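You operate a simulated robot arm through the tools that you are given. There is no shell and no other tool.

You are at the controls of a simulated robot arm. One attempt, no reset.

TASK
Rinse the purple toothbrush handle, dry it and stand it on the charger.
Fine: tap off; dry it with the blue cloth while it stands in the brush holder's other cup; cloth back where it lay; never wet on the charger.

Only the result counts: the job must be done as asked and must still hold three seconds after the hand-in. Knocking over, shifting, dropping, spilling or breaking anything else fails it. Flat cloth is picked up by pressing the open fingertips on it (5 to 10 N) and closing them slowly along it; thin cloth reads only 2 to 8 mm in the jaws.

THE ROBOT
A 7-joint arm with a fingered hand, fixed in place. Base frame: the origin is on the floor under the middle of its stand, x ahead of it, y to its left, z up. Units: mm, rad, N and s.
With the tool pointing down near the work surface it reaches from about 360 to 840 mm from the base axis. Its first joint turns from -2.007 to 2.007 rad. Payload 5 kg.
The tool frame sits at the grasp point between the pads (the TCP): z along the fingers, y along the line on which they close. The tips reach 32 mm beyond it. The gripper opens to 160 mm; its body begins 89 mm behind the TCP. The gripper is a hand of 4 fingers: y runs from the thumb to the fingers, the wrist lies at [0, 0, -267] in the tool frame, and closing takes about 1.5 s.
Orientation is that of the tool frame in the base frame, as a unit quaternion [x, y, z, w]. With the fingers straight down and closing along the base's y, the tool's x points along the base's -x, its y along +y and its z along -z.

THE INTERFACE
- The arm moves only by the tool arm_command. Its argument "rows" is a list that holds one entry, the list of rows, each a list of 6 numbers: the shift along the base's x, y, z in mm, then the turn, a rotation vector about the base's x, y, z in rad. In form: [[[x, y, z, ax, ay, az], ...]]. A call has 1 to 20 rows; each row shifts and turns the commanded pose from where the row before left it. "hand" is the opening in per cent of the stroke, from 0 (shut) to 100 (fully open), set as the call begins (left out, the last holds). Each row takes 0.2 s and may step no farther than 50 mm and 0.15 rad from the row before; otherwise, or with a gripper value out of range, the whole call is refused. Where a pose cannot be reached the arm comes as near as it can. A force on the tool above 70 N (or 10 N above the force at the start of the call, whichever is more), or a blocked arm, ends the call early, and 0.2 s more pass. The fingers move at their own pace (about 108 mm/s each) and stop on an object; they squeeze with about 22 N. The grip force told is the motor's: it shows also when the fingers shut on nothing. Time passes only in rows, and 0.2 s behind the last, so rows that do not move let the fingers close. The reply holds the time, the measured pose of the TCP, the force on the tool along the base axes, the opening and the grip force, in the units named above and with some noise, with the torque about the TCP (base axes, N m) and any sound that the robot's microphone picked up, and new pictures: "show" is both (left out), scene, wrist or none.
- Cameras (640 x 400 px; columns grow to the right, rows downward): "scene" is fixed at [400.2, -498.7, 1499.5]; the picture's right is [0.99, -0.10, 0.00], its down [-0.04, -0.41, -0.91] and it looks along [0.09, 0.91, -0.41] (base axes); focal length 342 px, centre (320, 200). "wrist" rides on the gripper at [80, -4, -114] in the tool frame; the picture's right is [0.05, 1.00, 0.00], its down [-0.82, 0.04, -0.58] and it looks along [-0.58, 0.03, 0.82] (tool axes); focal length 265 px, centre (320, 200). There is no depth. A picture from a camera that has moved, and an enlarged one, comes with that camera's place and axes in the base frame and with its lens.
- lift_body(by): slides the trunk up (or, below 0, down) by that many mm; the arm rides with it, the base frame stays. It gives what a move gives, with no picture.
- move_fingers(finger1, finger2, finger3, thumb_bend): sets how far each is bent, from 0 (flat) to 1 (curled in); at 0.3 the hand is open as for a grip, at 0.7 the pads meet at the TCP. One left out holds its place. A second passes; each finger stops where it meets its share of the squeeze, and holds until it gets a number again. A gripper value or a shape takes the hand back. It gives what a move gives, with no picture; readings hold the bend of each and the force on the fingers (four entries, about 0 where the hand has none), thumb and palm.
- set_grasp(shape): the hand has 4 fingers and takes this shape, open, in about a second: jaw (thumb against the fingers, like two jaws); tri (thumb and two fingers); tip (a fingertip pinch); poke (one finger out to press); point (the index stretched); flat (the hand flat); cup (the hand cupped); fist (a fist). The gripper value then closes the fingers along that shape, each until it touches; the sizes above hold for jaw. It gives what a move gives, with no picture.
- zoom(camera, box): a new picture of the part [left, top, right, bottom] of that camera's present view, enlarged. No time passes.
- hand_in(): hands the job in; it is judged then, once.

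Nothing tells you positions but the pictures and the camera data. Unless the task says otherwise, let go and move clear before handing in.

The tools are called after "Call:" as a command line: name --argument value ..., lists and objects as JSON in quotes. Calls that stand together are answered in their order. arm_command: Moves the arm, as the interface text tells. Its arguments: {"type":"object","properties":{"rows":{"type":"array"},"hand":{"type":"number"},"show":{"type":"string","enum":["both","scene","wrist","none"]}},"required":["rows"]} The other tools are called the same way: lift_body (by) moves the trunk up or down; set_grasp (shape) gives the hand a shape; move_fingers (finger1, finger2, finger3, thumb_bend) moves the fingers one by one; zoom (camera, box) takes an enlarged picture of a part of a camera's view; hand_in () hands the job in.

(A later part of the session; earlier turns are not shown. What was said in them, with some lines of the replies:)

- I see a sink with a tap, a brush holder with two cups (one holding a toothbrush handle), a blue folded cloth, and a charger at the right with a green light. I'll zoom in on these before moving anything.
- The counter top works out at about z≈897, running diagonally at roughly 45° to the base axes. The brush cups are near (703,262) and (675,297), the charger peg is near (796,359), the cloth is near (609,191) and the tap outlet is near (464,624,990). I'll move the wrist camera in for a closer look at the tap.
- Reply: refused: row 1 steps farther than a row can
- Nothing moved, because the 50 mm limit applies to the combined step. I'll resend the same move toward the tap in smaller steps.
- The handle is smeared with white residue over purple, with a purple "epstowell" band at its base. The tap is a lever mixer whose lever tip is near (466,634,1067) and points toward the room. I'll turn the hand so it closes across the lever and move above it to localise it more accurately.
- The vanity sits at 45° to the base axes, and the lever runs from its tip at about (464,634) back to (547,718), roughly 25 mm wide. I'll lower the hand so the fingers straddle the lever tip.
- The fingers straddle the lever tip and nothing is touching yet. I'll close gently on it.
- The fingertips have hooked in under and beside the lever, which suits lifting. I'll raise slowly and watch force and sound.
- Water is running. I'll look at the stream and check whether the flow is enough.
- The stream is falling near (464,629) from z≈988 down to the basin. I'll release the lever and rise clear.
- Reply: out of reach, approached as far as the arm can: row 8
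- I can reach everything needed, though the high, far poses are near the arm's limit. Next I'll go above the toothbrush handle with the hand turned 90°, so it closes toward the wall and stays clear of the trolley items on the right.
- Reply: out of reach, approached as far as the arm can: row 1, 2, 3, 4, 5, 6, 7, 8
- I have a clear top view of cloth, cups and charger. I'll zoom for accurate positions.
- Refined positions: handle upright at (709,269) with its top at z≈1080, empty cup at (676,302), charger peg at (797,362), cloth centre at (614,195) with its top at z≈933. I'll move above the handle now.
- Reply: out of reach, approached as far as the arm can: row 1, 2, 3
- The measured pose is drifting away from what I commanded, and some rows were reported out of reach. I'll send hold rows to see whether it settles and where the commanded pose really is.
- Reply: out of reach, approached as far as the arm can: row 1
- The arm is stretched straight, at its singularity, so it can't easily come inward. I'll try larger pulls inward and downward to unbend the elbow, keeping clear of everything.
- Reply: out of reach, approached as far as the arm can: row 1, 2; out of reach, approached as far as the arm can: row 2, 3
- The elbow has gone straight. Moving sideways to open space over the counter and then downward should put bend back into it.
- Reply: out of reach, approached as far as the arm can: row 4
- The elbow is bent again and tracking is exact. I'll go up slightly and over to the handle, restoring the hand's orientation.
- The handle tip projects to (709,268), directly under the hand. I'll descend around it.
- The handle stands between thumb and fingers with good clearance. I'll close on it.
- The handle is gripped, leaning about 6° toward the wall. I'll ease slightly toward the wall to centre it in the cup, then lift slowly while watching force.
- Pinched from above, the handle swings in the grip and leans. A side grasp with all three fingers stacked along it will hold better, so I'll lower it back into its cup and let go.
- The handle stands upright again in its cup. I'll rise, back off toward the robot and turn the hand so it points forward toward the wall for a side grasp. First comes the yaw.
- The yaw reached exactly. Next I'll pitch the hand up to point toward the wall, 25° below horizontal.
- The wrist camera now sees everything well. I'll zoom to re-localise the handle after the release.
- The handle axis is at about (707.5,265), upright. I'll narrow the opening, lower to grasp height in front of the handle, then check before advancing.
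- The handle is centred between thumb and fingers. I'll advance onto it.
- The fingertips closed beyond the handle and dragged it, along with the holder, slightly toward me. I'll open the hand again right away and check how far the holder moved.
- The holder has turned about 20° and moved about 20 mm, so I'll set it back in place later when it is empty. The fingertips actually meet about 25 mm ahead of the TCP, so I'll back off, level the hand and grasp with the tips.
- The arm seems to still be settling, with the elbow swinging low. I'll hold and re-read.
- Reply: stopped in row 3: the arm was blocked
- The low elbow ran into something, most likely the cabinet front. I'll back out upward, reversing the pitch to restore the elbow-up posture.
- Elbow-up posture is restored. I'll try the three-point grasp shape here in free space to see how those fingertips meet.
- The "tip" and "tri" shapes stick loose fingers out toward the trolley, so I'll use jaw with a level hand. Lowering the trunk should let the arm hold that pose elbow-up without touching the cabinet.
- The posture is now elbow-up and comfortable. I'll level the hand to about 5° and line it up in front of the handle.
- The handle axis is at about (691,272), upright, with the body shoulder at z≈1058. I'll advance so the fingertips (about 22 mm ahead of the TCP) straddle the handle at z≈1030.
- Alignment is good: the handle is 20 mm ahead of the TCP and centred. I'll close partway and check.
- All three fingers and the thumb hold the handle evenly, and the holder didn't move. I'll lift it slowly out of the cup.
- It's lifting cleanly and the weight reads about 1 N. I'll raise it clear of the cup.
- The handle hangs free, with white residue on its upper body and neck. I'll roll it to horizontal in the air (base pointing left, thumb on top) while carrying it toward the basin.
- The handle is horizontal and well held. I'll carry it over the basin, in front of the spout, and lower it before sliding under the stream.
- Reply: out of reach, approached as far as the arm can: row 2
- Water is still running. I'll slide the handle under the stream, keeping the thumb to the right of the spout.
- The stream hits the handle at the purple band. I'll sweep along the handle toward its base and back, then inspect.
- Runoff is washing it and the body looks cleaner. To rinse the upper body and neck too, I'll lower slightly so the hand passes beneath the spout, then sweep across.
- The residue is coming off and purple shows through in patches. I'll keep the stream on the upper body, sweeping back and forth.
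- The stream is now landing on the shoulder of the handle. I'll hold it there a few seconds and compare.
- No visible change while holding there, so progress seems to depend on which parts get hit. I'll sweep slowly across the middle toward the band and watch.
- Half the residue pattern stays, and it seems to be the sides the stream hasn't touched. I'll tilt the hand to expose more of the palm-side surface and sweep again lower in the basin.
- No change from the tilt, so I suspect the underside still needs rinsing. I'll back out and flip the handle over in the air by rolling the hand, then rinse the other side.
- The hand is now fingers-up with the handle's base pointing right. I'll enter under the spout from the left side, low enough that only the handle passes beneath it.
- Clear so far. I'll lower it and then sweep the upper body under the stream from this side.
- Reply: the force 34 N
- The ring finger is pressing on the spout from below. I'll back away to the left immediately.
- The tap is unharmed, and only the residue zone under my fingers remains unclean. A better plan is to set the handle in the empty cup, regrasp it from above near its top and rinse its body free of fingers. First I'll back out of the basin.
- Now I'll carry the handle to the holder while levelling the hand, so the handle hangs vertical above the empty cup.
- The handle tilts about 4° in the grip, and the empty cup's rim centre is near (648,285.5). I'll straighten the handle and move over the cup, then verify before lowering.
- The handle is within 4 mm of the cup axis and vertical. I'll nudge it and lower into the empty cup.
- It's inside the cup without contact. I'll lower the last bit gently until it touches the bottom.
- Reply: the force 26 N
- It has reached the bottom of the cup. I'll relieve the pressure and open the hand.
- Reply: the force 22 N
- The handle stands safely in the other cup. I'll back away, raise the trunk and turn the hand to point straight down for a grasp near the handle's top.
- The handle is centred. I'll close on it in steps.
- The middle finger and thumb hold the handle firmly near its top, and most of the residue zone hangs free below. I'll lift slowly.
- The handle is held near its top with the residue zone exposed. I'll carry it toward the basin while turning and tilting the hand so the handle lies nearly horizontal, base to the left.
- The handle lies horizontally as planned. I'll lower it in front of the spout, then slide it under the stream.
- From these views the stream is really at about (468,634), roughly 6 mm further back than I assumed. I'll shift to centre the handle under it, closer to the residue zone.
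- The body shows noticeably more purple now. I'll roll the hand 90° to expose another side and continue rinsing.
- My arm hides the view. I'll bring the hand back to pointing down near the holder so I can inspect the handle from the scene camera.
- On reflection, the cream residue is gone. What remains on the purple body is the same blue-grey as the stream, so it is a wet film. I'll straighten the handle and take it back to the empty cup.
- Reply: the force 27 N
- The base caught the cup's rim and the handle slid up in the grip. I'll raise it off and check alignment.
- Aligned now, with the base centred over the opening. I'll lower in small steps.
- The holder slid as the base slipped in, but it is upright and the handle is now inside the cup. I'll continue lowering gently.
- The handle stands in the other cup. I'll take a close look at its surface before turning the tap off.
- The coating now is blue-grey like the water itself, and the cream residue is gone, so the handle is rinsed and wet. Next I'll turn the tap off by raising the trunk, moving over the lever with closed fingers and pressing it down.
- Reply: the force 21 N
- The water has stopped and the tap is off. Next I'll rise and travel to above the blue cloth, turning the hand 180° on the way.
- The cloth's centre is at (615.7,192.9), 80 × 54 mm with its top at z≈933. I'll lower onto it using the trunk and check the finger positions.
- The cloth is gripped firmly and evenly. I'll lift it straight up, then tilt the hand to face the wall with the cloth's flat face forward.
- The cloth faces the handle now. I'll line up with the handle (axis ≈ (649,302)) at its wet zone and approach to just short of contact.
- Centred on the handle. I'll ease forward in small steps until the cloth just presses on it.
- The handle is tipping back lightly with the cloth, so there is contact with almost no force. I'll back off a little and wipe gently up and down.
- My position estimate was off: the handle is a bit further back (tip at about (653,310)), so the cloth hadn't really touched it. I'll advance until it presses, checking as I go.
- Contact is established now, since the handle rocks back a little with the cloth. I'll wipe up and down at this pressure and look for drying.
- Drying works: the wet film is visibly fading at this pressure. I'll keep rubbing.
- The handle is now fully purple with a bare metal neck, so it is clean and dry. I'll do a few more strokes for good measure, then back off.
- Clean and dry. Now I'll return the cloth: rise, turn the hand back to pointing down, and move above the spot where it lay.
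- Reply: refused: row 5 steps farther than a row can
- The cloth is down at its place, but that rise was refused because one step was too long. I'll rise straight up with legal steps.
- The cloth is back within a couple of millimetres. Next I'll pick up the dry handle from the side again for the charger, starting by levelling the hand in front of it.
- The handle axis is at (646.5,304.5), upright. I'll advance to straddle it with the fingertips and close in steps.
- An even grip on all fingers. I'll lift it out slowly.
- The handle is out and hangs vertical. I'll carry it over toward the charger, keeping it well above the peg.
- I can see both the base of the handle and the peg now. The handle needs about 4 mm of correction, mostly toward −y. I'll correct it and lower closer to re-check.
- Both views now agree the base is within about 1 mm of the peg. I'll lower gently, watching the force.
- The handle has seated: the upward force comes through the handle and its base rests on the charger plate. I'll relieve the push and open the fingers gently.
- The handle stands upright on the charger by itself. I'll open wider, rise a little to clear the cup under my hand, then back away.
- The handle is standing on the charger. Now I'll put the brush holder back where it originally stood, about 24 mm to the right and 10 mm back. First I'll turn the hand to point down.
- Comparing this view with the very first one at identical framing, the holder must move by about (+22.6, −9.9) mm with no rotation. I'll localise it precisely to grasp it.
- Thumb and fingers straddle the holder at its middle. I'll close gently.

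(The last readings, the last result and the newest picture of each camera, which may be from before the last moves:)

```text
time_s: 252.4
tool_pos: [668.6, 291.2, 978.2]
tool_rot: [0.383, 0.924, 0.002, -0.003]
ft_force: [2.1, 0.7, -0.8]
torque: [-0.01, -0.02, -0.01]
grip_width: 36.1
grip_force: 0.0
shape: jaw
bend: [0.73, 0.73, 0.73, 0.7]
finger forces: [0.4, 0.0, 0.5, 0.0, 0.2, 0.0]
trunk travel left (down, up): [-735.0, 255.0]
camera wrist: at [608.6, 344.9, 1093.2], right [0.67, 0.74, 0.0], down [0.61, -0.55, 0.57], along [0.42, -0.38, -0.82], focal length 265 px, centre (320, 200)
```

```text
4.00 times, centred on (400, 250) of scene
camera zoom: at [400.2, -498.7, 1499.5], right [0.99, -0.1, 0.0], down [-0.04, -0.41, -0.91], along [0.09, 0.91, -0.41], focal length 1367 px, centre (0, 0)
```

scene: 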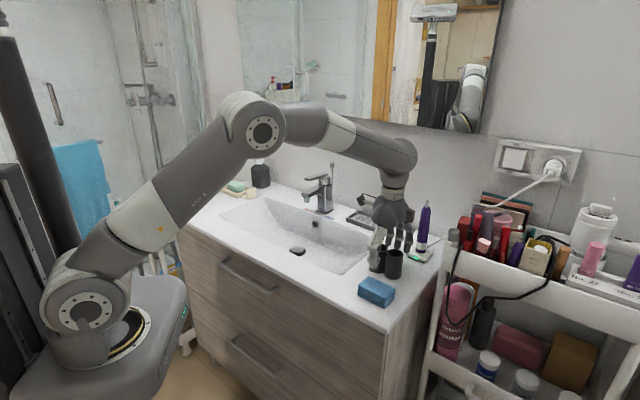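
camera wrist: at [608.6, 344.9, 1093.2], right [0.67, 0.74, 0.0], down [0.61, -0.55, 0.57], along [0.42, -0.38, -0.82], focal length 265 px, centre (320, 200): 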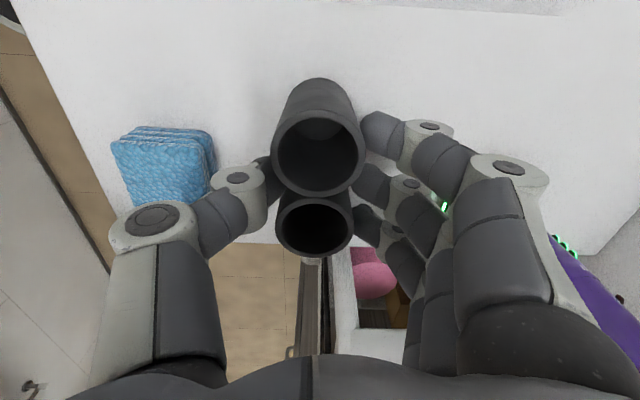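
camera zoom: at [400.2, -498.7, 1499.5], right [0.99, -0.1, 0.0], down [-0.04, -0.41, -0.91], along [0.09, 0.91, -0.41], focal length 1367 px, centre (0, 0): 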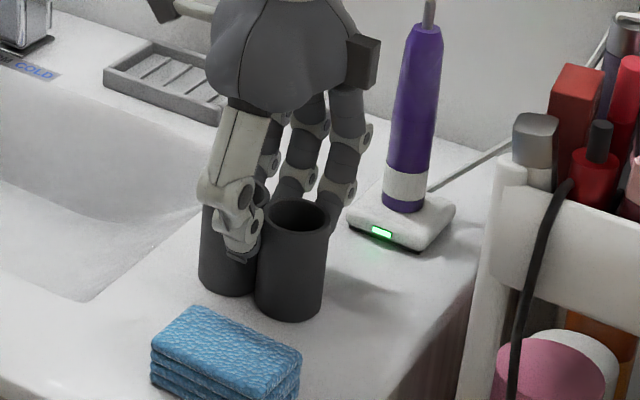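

Call:
arm_command --rows '[[[0, 0, 0, 0, 0, 0], [0, 0, 0, 0, 0, 0], [0, 0, 0, 0, 0, 0]]]' --hand 12 --show "wrist"

Call:
zoom --camera "scene" --box '[375, 220, 455, 290]'

```text
time_s: 253.2
tool_pos: [666.6, 290.1, 978.1]
tool_rot: [0.384, 0.923, 0.002, -0.003]
ft_force: [0.3, 0.1, 0.1]
torque: [0.03, -0.02, -0.04]
grip_width: 26.7
grip_force: 22.4
shape: jaw
bend: [0.73, 0.72, 0.73, 0.7]
finger forces: [6.9, 5.0, 6.5, 0.0, 15.5, 0.0]
trunk travel left (down, up): [-735.0, 255.0]
camera wrist: at [608.7, 344.9, 1092.9], right [0.67, 0.74, 0.0], down [0.61, -0.55, 0.57], along [0.42, -0.38, -0.82], focal length 265 px, centre (320, 200)
```

wrist: 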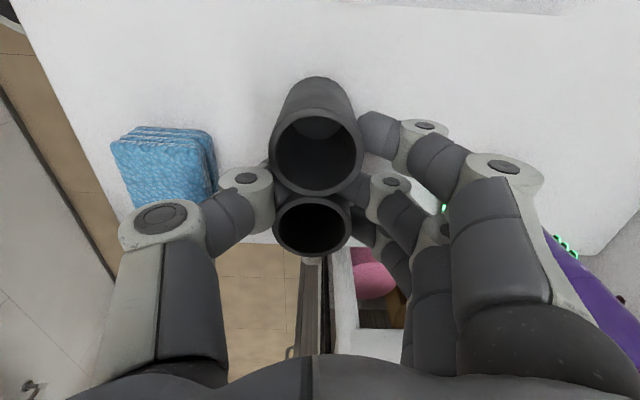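

```text
5.71 times, centred on (415, 255) of scene
camera zoom: at [400.2, -498.7, 1499.5], right [0.99, -0.1, 0.0], down [-0.04, -0.41, -0.91], along [0.09, 0.91, -0.41], focal length 1953 px, centre (-223, -114)
```

zoom: 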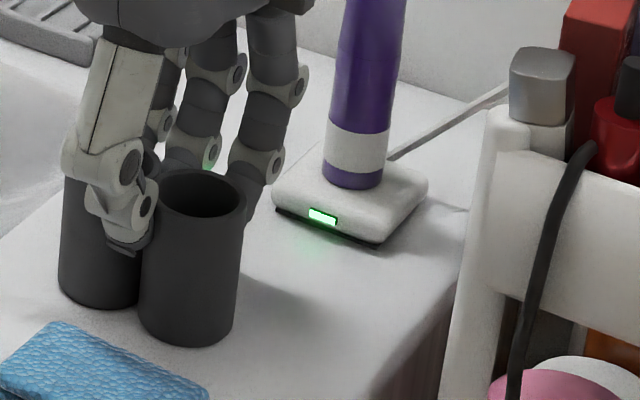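

The holder is firmly gripped. I'll lift it a few millimetres and carry it by the needed offset, (+28, −5) after the shift from closing.

Call:
arm_command --rows '[[[0, 0, 4, 0, 0, 0], [7, -1.3, 0, 0, 0, 0], [7, -1.3, 0, 0, 0, 0], [7, -1.3, 0, 0, 0, 0], [7.2, -1.2, 0, 0, 0, 0], [0, 0, 0, 0, 0, 0]]]' --show "wrist"

Call:
zoom --camera "scene" --box '[375, 220, 455, 290]'

```text
time_s: 254.6
tool_pos: [696.6, 287.1, 981.8]
tool_rot: [0.382, 0.924, 0.0, -0.003]
ft_force: [0.3, 0.2, -3.5]
torque: [-0.04, 0.0, -0.01]
grip_width: 26.9
grip_force: 22.3
shape: jaw
bend: [0.73, 0.72, 0.73, 0.7]
finger forces: [6.8, 4.9, 6.4, 0.0, 15.7, 0.0]
trunk travel left (down, up): [-735.0, 255.0]
camera wrist: at [636.7, 340.3, 1097.2], right [0.67, 0.74, 0.0], down [0.61, -0.55, 0.57], along [0.42, -0.38, -0.82], focal length 265 px, centre (320, 200)
```

wrist: 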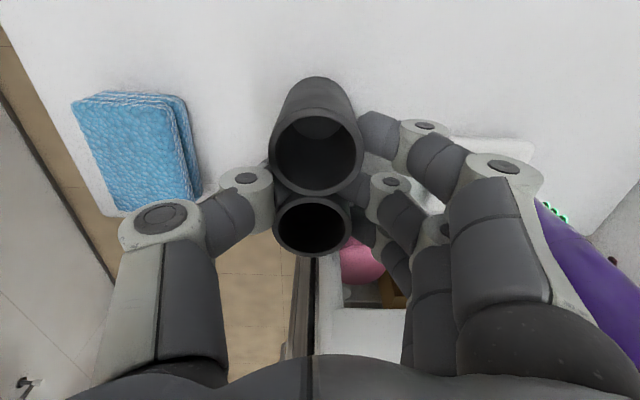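

```text
5.71 times, centred on (415, 255) of scene
camera zoom: at [400.2, -498.7, 1499.5], right [0.99, -0.1, 0.0], down [-0.04, -0.41, -0.91], along [0.09, 0.91, -0.41], focal length 1953 px, centre (-223, -114)
```

zoom: 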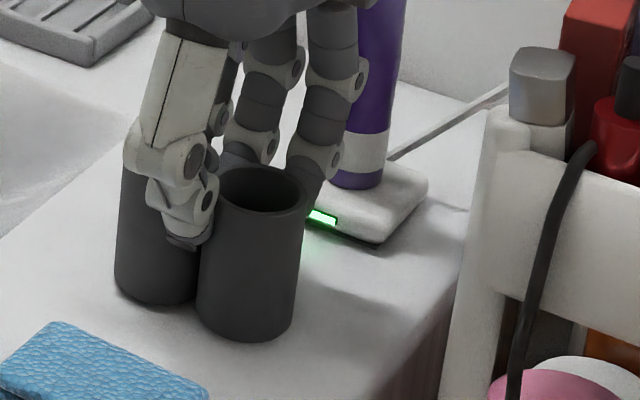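

The holder now matches its original spot in this view apart from the small lift. I'll set it down.

Call:
arm_command --rows '[[[0.8, -0.4, -2, 0, 0, 0], [0, 0, -1.5, 0, 0, 0], [0, 0, -0.7, 0, 0, 0], [0, 0, 0, 0, 0, 0]]]' --show "none"

Call:
zoom --camera "scene" --box '[375, 220, 455, 290]'

```text
time_s: 255.6
tool_pos: [696.9, 286.0, 978.6]
tool_rot: [0.384, 0.923, 0.001, -0.003]
ft_force: [-1.2, -0.5, -2.4]
torque: [0.0, -0.01, 0.02]
grip_width: 27.0
grip_force: 22.6
shape: jaw
bend: [0.73, 0.72, 0.73, 0.7]
finger forces: [6.9, 4.9, 6.3, 0.1, 16.0, 0.1]
trunk travel left (down, up): [-735.0, 255.0]
```

```text
5.71 times, centred on (415, 255) of scene
camera zoom: at [400.2, -498.7, 1499.5], right [0.99, -0.1, 0.0], down [-0.04, -0.41, -0.91], along [0.09, 0.91, -0.41], focal length 1953 px, centre (-223, -114)
```

zoom: 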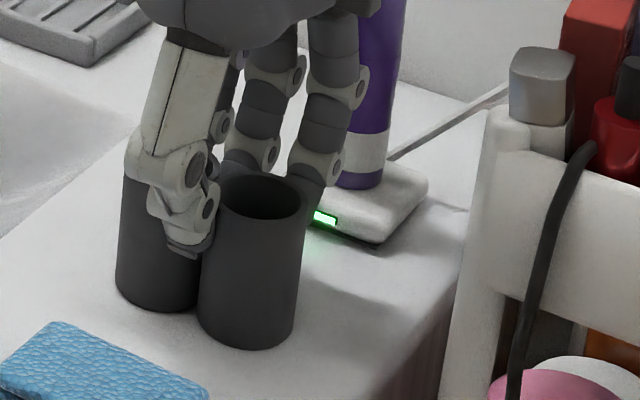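

Call:
arm_command --rows '[[[0.4, -0.4, -0.8, 0, 0, 0], [0, 0, 0, 0, 0, 0]]]' --show "none"

Call:
arm_command --rows '[[[0, 0, 0, 0, 0, 0], [0, 0, 0, 0, 0, 0], [0, 0, 0, 0, 0, 0], [0, 0, 0, 0, 0, 0]]]' --hand 60 --show "none"

Call:
arm_command --rows '[[[0, 0, 20, 0, 0, 0], [0, 0, 40, 0, 0, 0], [0, 0, 40, 0, 0, 0], [0, 0, 40, 0, 0, 0], [0, 0, 0, 0, 0, 0]]]' --show "both"

Call:
zoom --camera "scene" --box '[375, 220, 455, 290]'

```text
time_s: 256.2
tool_pos: [696.1, 286.1, 977.8]
tool_rot: [0.383, 0.924, 0.001, -0.003]
ft_force: [-0.6, 0.3, 0.6]
torque: [0.05, 0.01, 0.0]
grip_width: 26.7
grip_force: 21.8
shape: jaw
bend: [0.73, 0.72, 0.73, 0.7]
finger forces: [7.0, 4.9, 6.5, 0.1, 16.3, 0.0]
trunk travel left (down, up): [-735.0, 255.0]
```

```text
time_s: 257.2
tool_pos: [696.9, 286.5, 976.8]
tool_rot: [0.382, 0.924, 0.001, -0.004]
ft_force: [-0.1, -0.1, 0.0]
torque: [0.02, -0.02, 0.04]
grip_width: 95.4
grip_force: 0.0
shape: jaw
bend: [0.71, 0.71, 0.71, 0.69]
finger forces: [0.1, 0.1, 0.0, 0.0, 0.0, 0.0]
trunk travel left (down, up): [-735.0, 255.0]
```

```text
time_s: 258.4
tool_pos: [697.0, 285.6, 1116.6]
tool_rot: [0.382, 0.924, 0.002, -0.003]
ft_force: [0.3, -0.3, 0.2]
torque: [-0.02, -0.01, 0.02]
grip_width: 95.5
grip_force: 0.0
shape: jaw
bend: [0.71, 0.71, 0.71, 0.69]
finger forces: [0.1, 0.0, 0.0, 0.1, 0.0, 0.1]
trunk travel left (down, up): [-735.0, 255.0]
camera wrist: at [637.4, 339.5, 1231.8], right [0.67, 0.74, 0.0], down [0.61, -0.55, 0.57], along [0.42, -0.38, -0.82], focal length 265 px, centre (320, 200)
```

scene: 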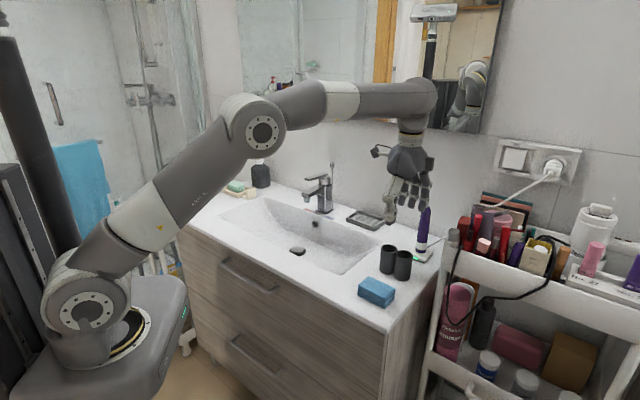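
wrist: 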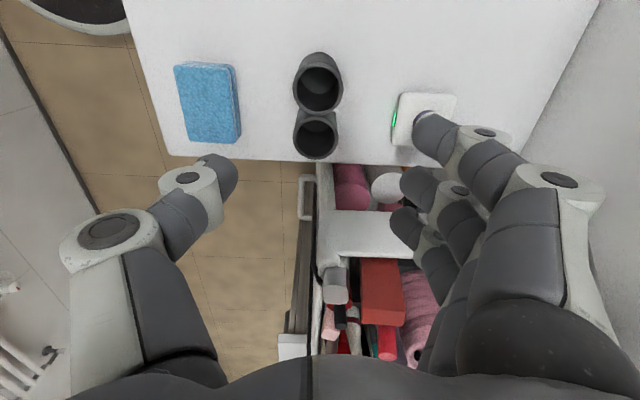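

```text
5.71 times, centred on (415, 255) of scene
camera zoom: at [400.2, -498.7, 1499.5], right [0.99, -0.1, 0.0], down [-0.04, -0.41, -0.91], along [0.09, 0.91, -0.41], focal length 1953 px, centre (-223, -114)
```

zoom: 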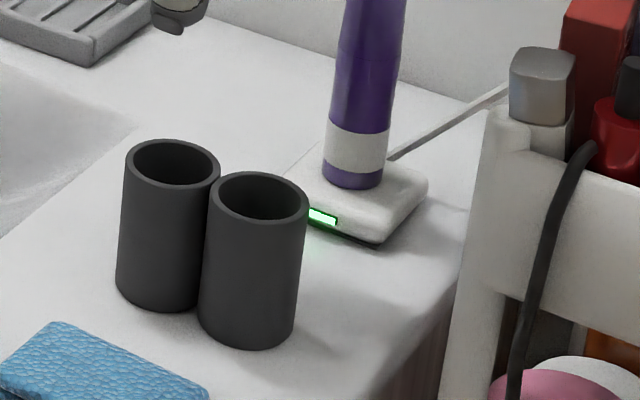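

The holder, cloth and charger all match their starting places within about a millimetre. I'll move the hand clear and take a final look at everything.

Call:
arm_command --rows '[[[-20, -20, 5, 0, 0, 0], [-28, -28, 5, 0, 0, 0], [-28, -28, 5, 0, 0, 0], [-28, -28, 5, 0, 0, 0], [-28, -28, 5, 0, 0, 0], [-28, -10, 5, 0, 0, 0], [-28, 0, 5, 0, 0, 0], [0, 0, 0, 0, 0, 0], [0, 0, 0, 0, 0, 0]]]' --show "both"

Call:
zoom --camera "scene" --box '[240, 140, 400, 270]'

Call:
zoom --camera "scene" --box '[340, 190, 460, 310]'

Call:
zoom --camera "scene" --box '[280, 150, 360, 230]'

Call:
zoom --camera "scene" --box '[400, 195, 450, 265]'

```text
time_s: 260.4
tool_pos: [509.1, 142.7, 1153.0]
tool_rot: [0.382, 0.924, 0.001, -0.004]
ft_force: [-0.4, -0.6, -0.3]
torque: [0.0, 0.03, 0.01]
grip_width: 95.5
grip_force: 0.0
shape: jaw
bend: [0.71, 0.71, 0.71, 0.69]
finger forces: [0.0, 0.1, 0.0, 0.0, 0.1, 0.0]
trunk travel left (down, up): [-735.0, 255.0]
camera wrist: at [449.3, 197.1, 1267.6], right [0.67, 0.74, 0.0], down [0.61, -0.55, 0.57], along [0.42, -0.38, -0.82], focal length 265 px, centre (320, 200)
```

scene: 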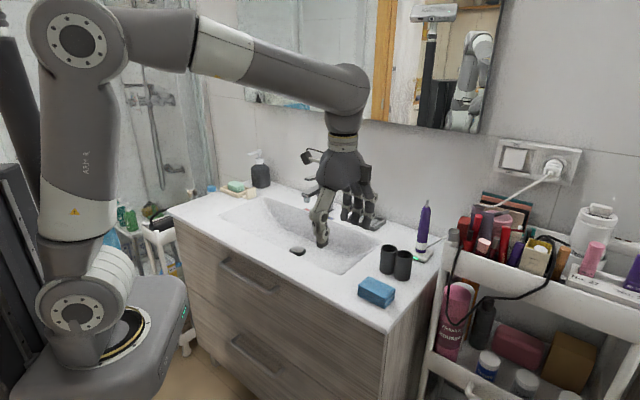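
wrist: 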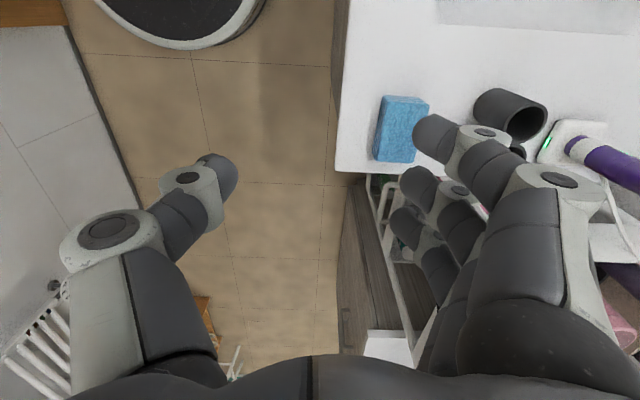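

```text
3.08 times, centred on (320, 205) of scene
camera zoom: at [400.2, -498.7, 1499.5], right [0.99, -0.1, 0.0], down [-0.04, -0.41, -0.91], along [0.09, 0.91, -0.41], focal length 1052 px, centre (320, 185)
```

zoom: 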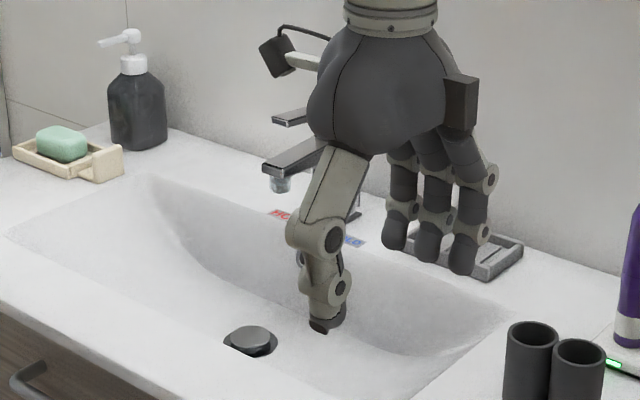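

```text
3.33 times, centred on (400, 250) of scene
camera zoom: at [400.2, -498.7, 1499.5], right [0.99, -0.1, 0.0], down [-0.04, -0.41, -0.91], along [0.09, 0.91, -0.41], focal length 1139 px, centre (53, 33)
```

zoom: 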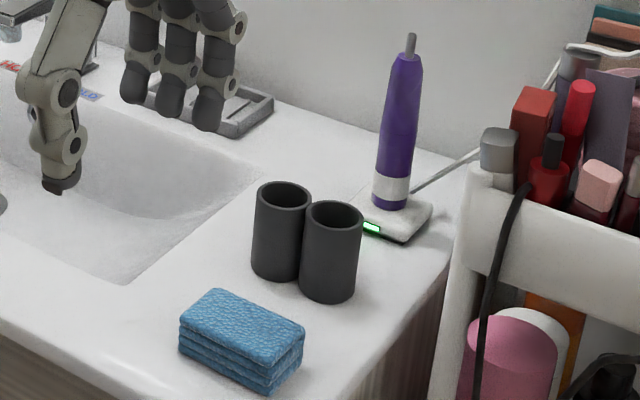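

```text
5.00 times, centred on (320, 190) of scene
camera zoom: at [400.2, -498.7, 1499.5], right [0.99, -0.1, 0.0], down [-0.04, -0.41, -0.91], along [0.09, 0.91, -0.41], focal length 1709 px, centre (320, 250)
```

zoom: 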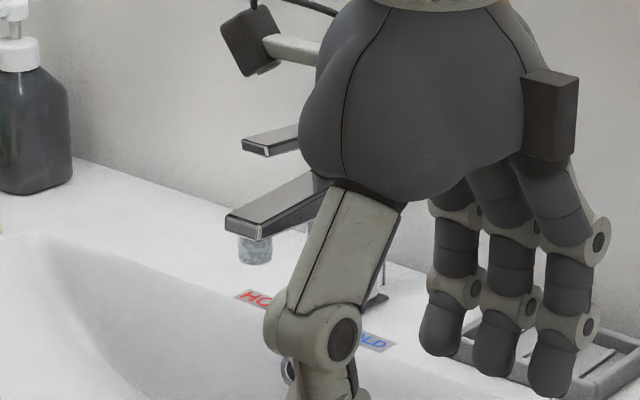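

```text
5.71 times, centred on (425, 230) of scene
camera zoom: at [400.2, -498.7, 1499.5], right [0.99, -0.1, 0.0], down [-0.04, -0.41, -0.91], along [0.09, 0.91, -0.41], focal length 1953 px, centre (-280, 29)
```

zoom: 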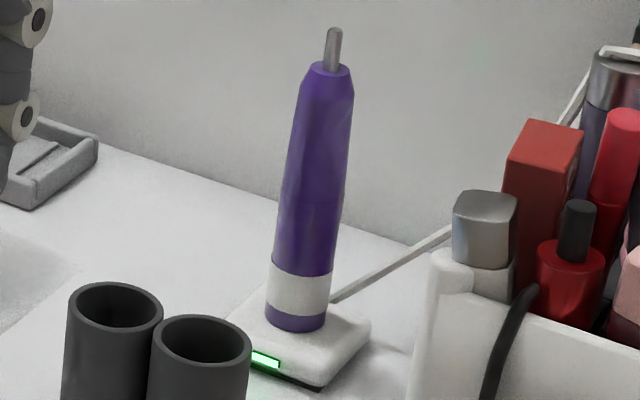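

The handle stands vertical and dry on the charger, and the tap is off with its lever back at its original position. The cloth and holder are back in place and the hand is clear, so I'm handing in.

Call:
hand_in

```text
The job is handed in.
```

I rinsed the purple toothbrush handle, dried it with the blue cloth in the holder's other cup, and stood it on the charger. I handed the job in but did not see a verdict.

- **Handle:** the cream residue is gone, and the wet film had cleared before it went on the charger. It stands vertical there on its own.
- **Tap:** off, with the lever back where it started.
- **Cloth:** back within about 2–3 mm of where it lay, turned perhaps a degree.
- **Brush holder:** it did move during the job, which could count against the "no shifting" rule. My first side grasp dragged it about 20 mm, and it slid again when I put the rinsed handle back in. At the end I lifted it back to within about 1 mm of its original place.
- **Tap contact:** while rinsing, a finger pressed on the underside of the spout (about 41 N on that finger) until I backed off. I saw no damage.

Nothing else looked disturbed in the final pictures, and the hand was clear of everything when I handed in.
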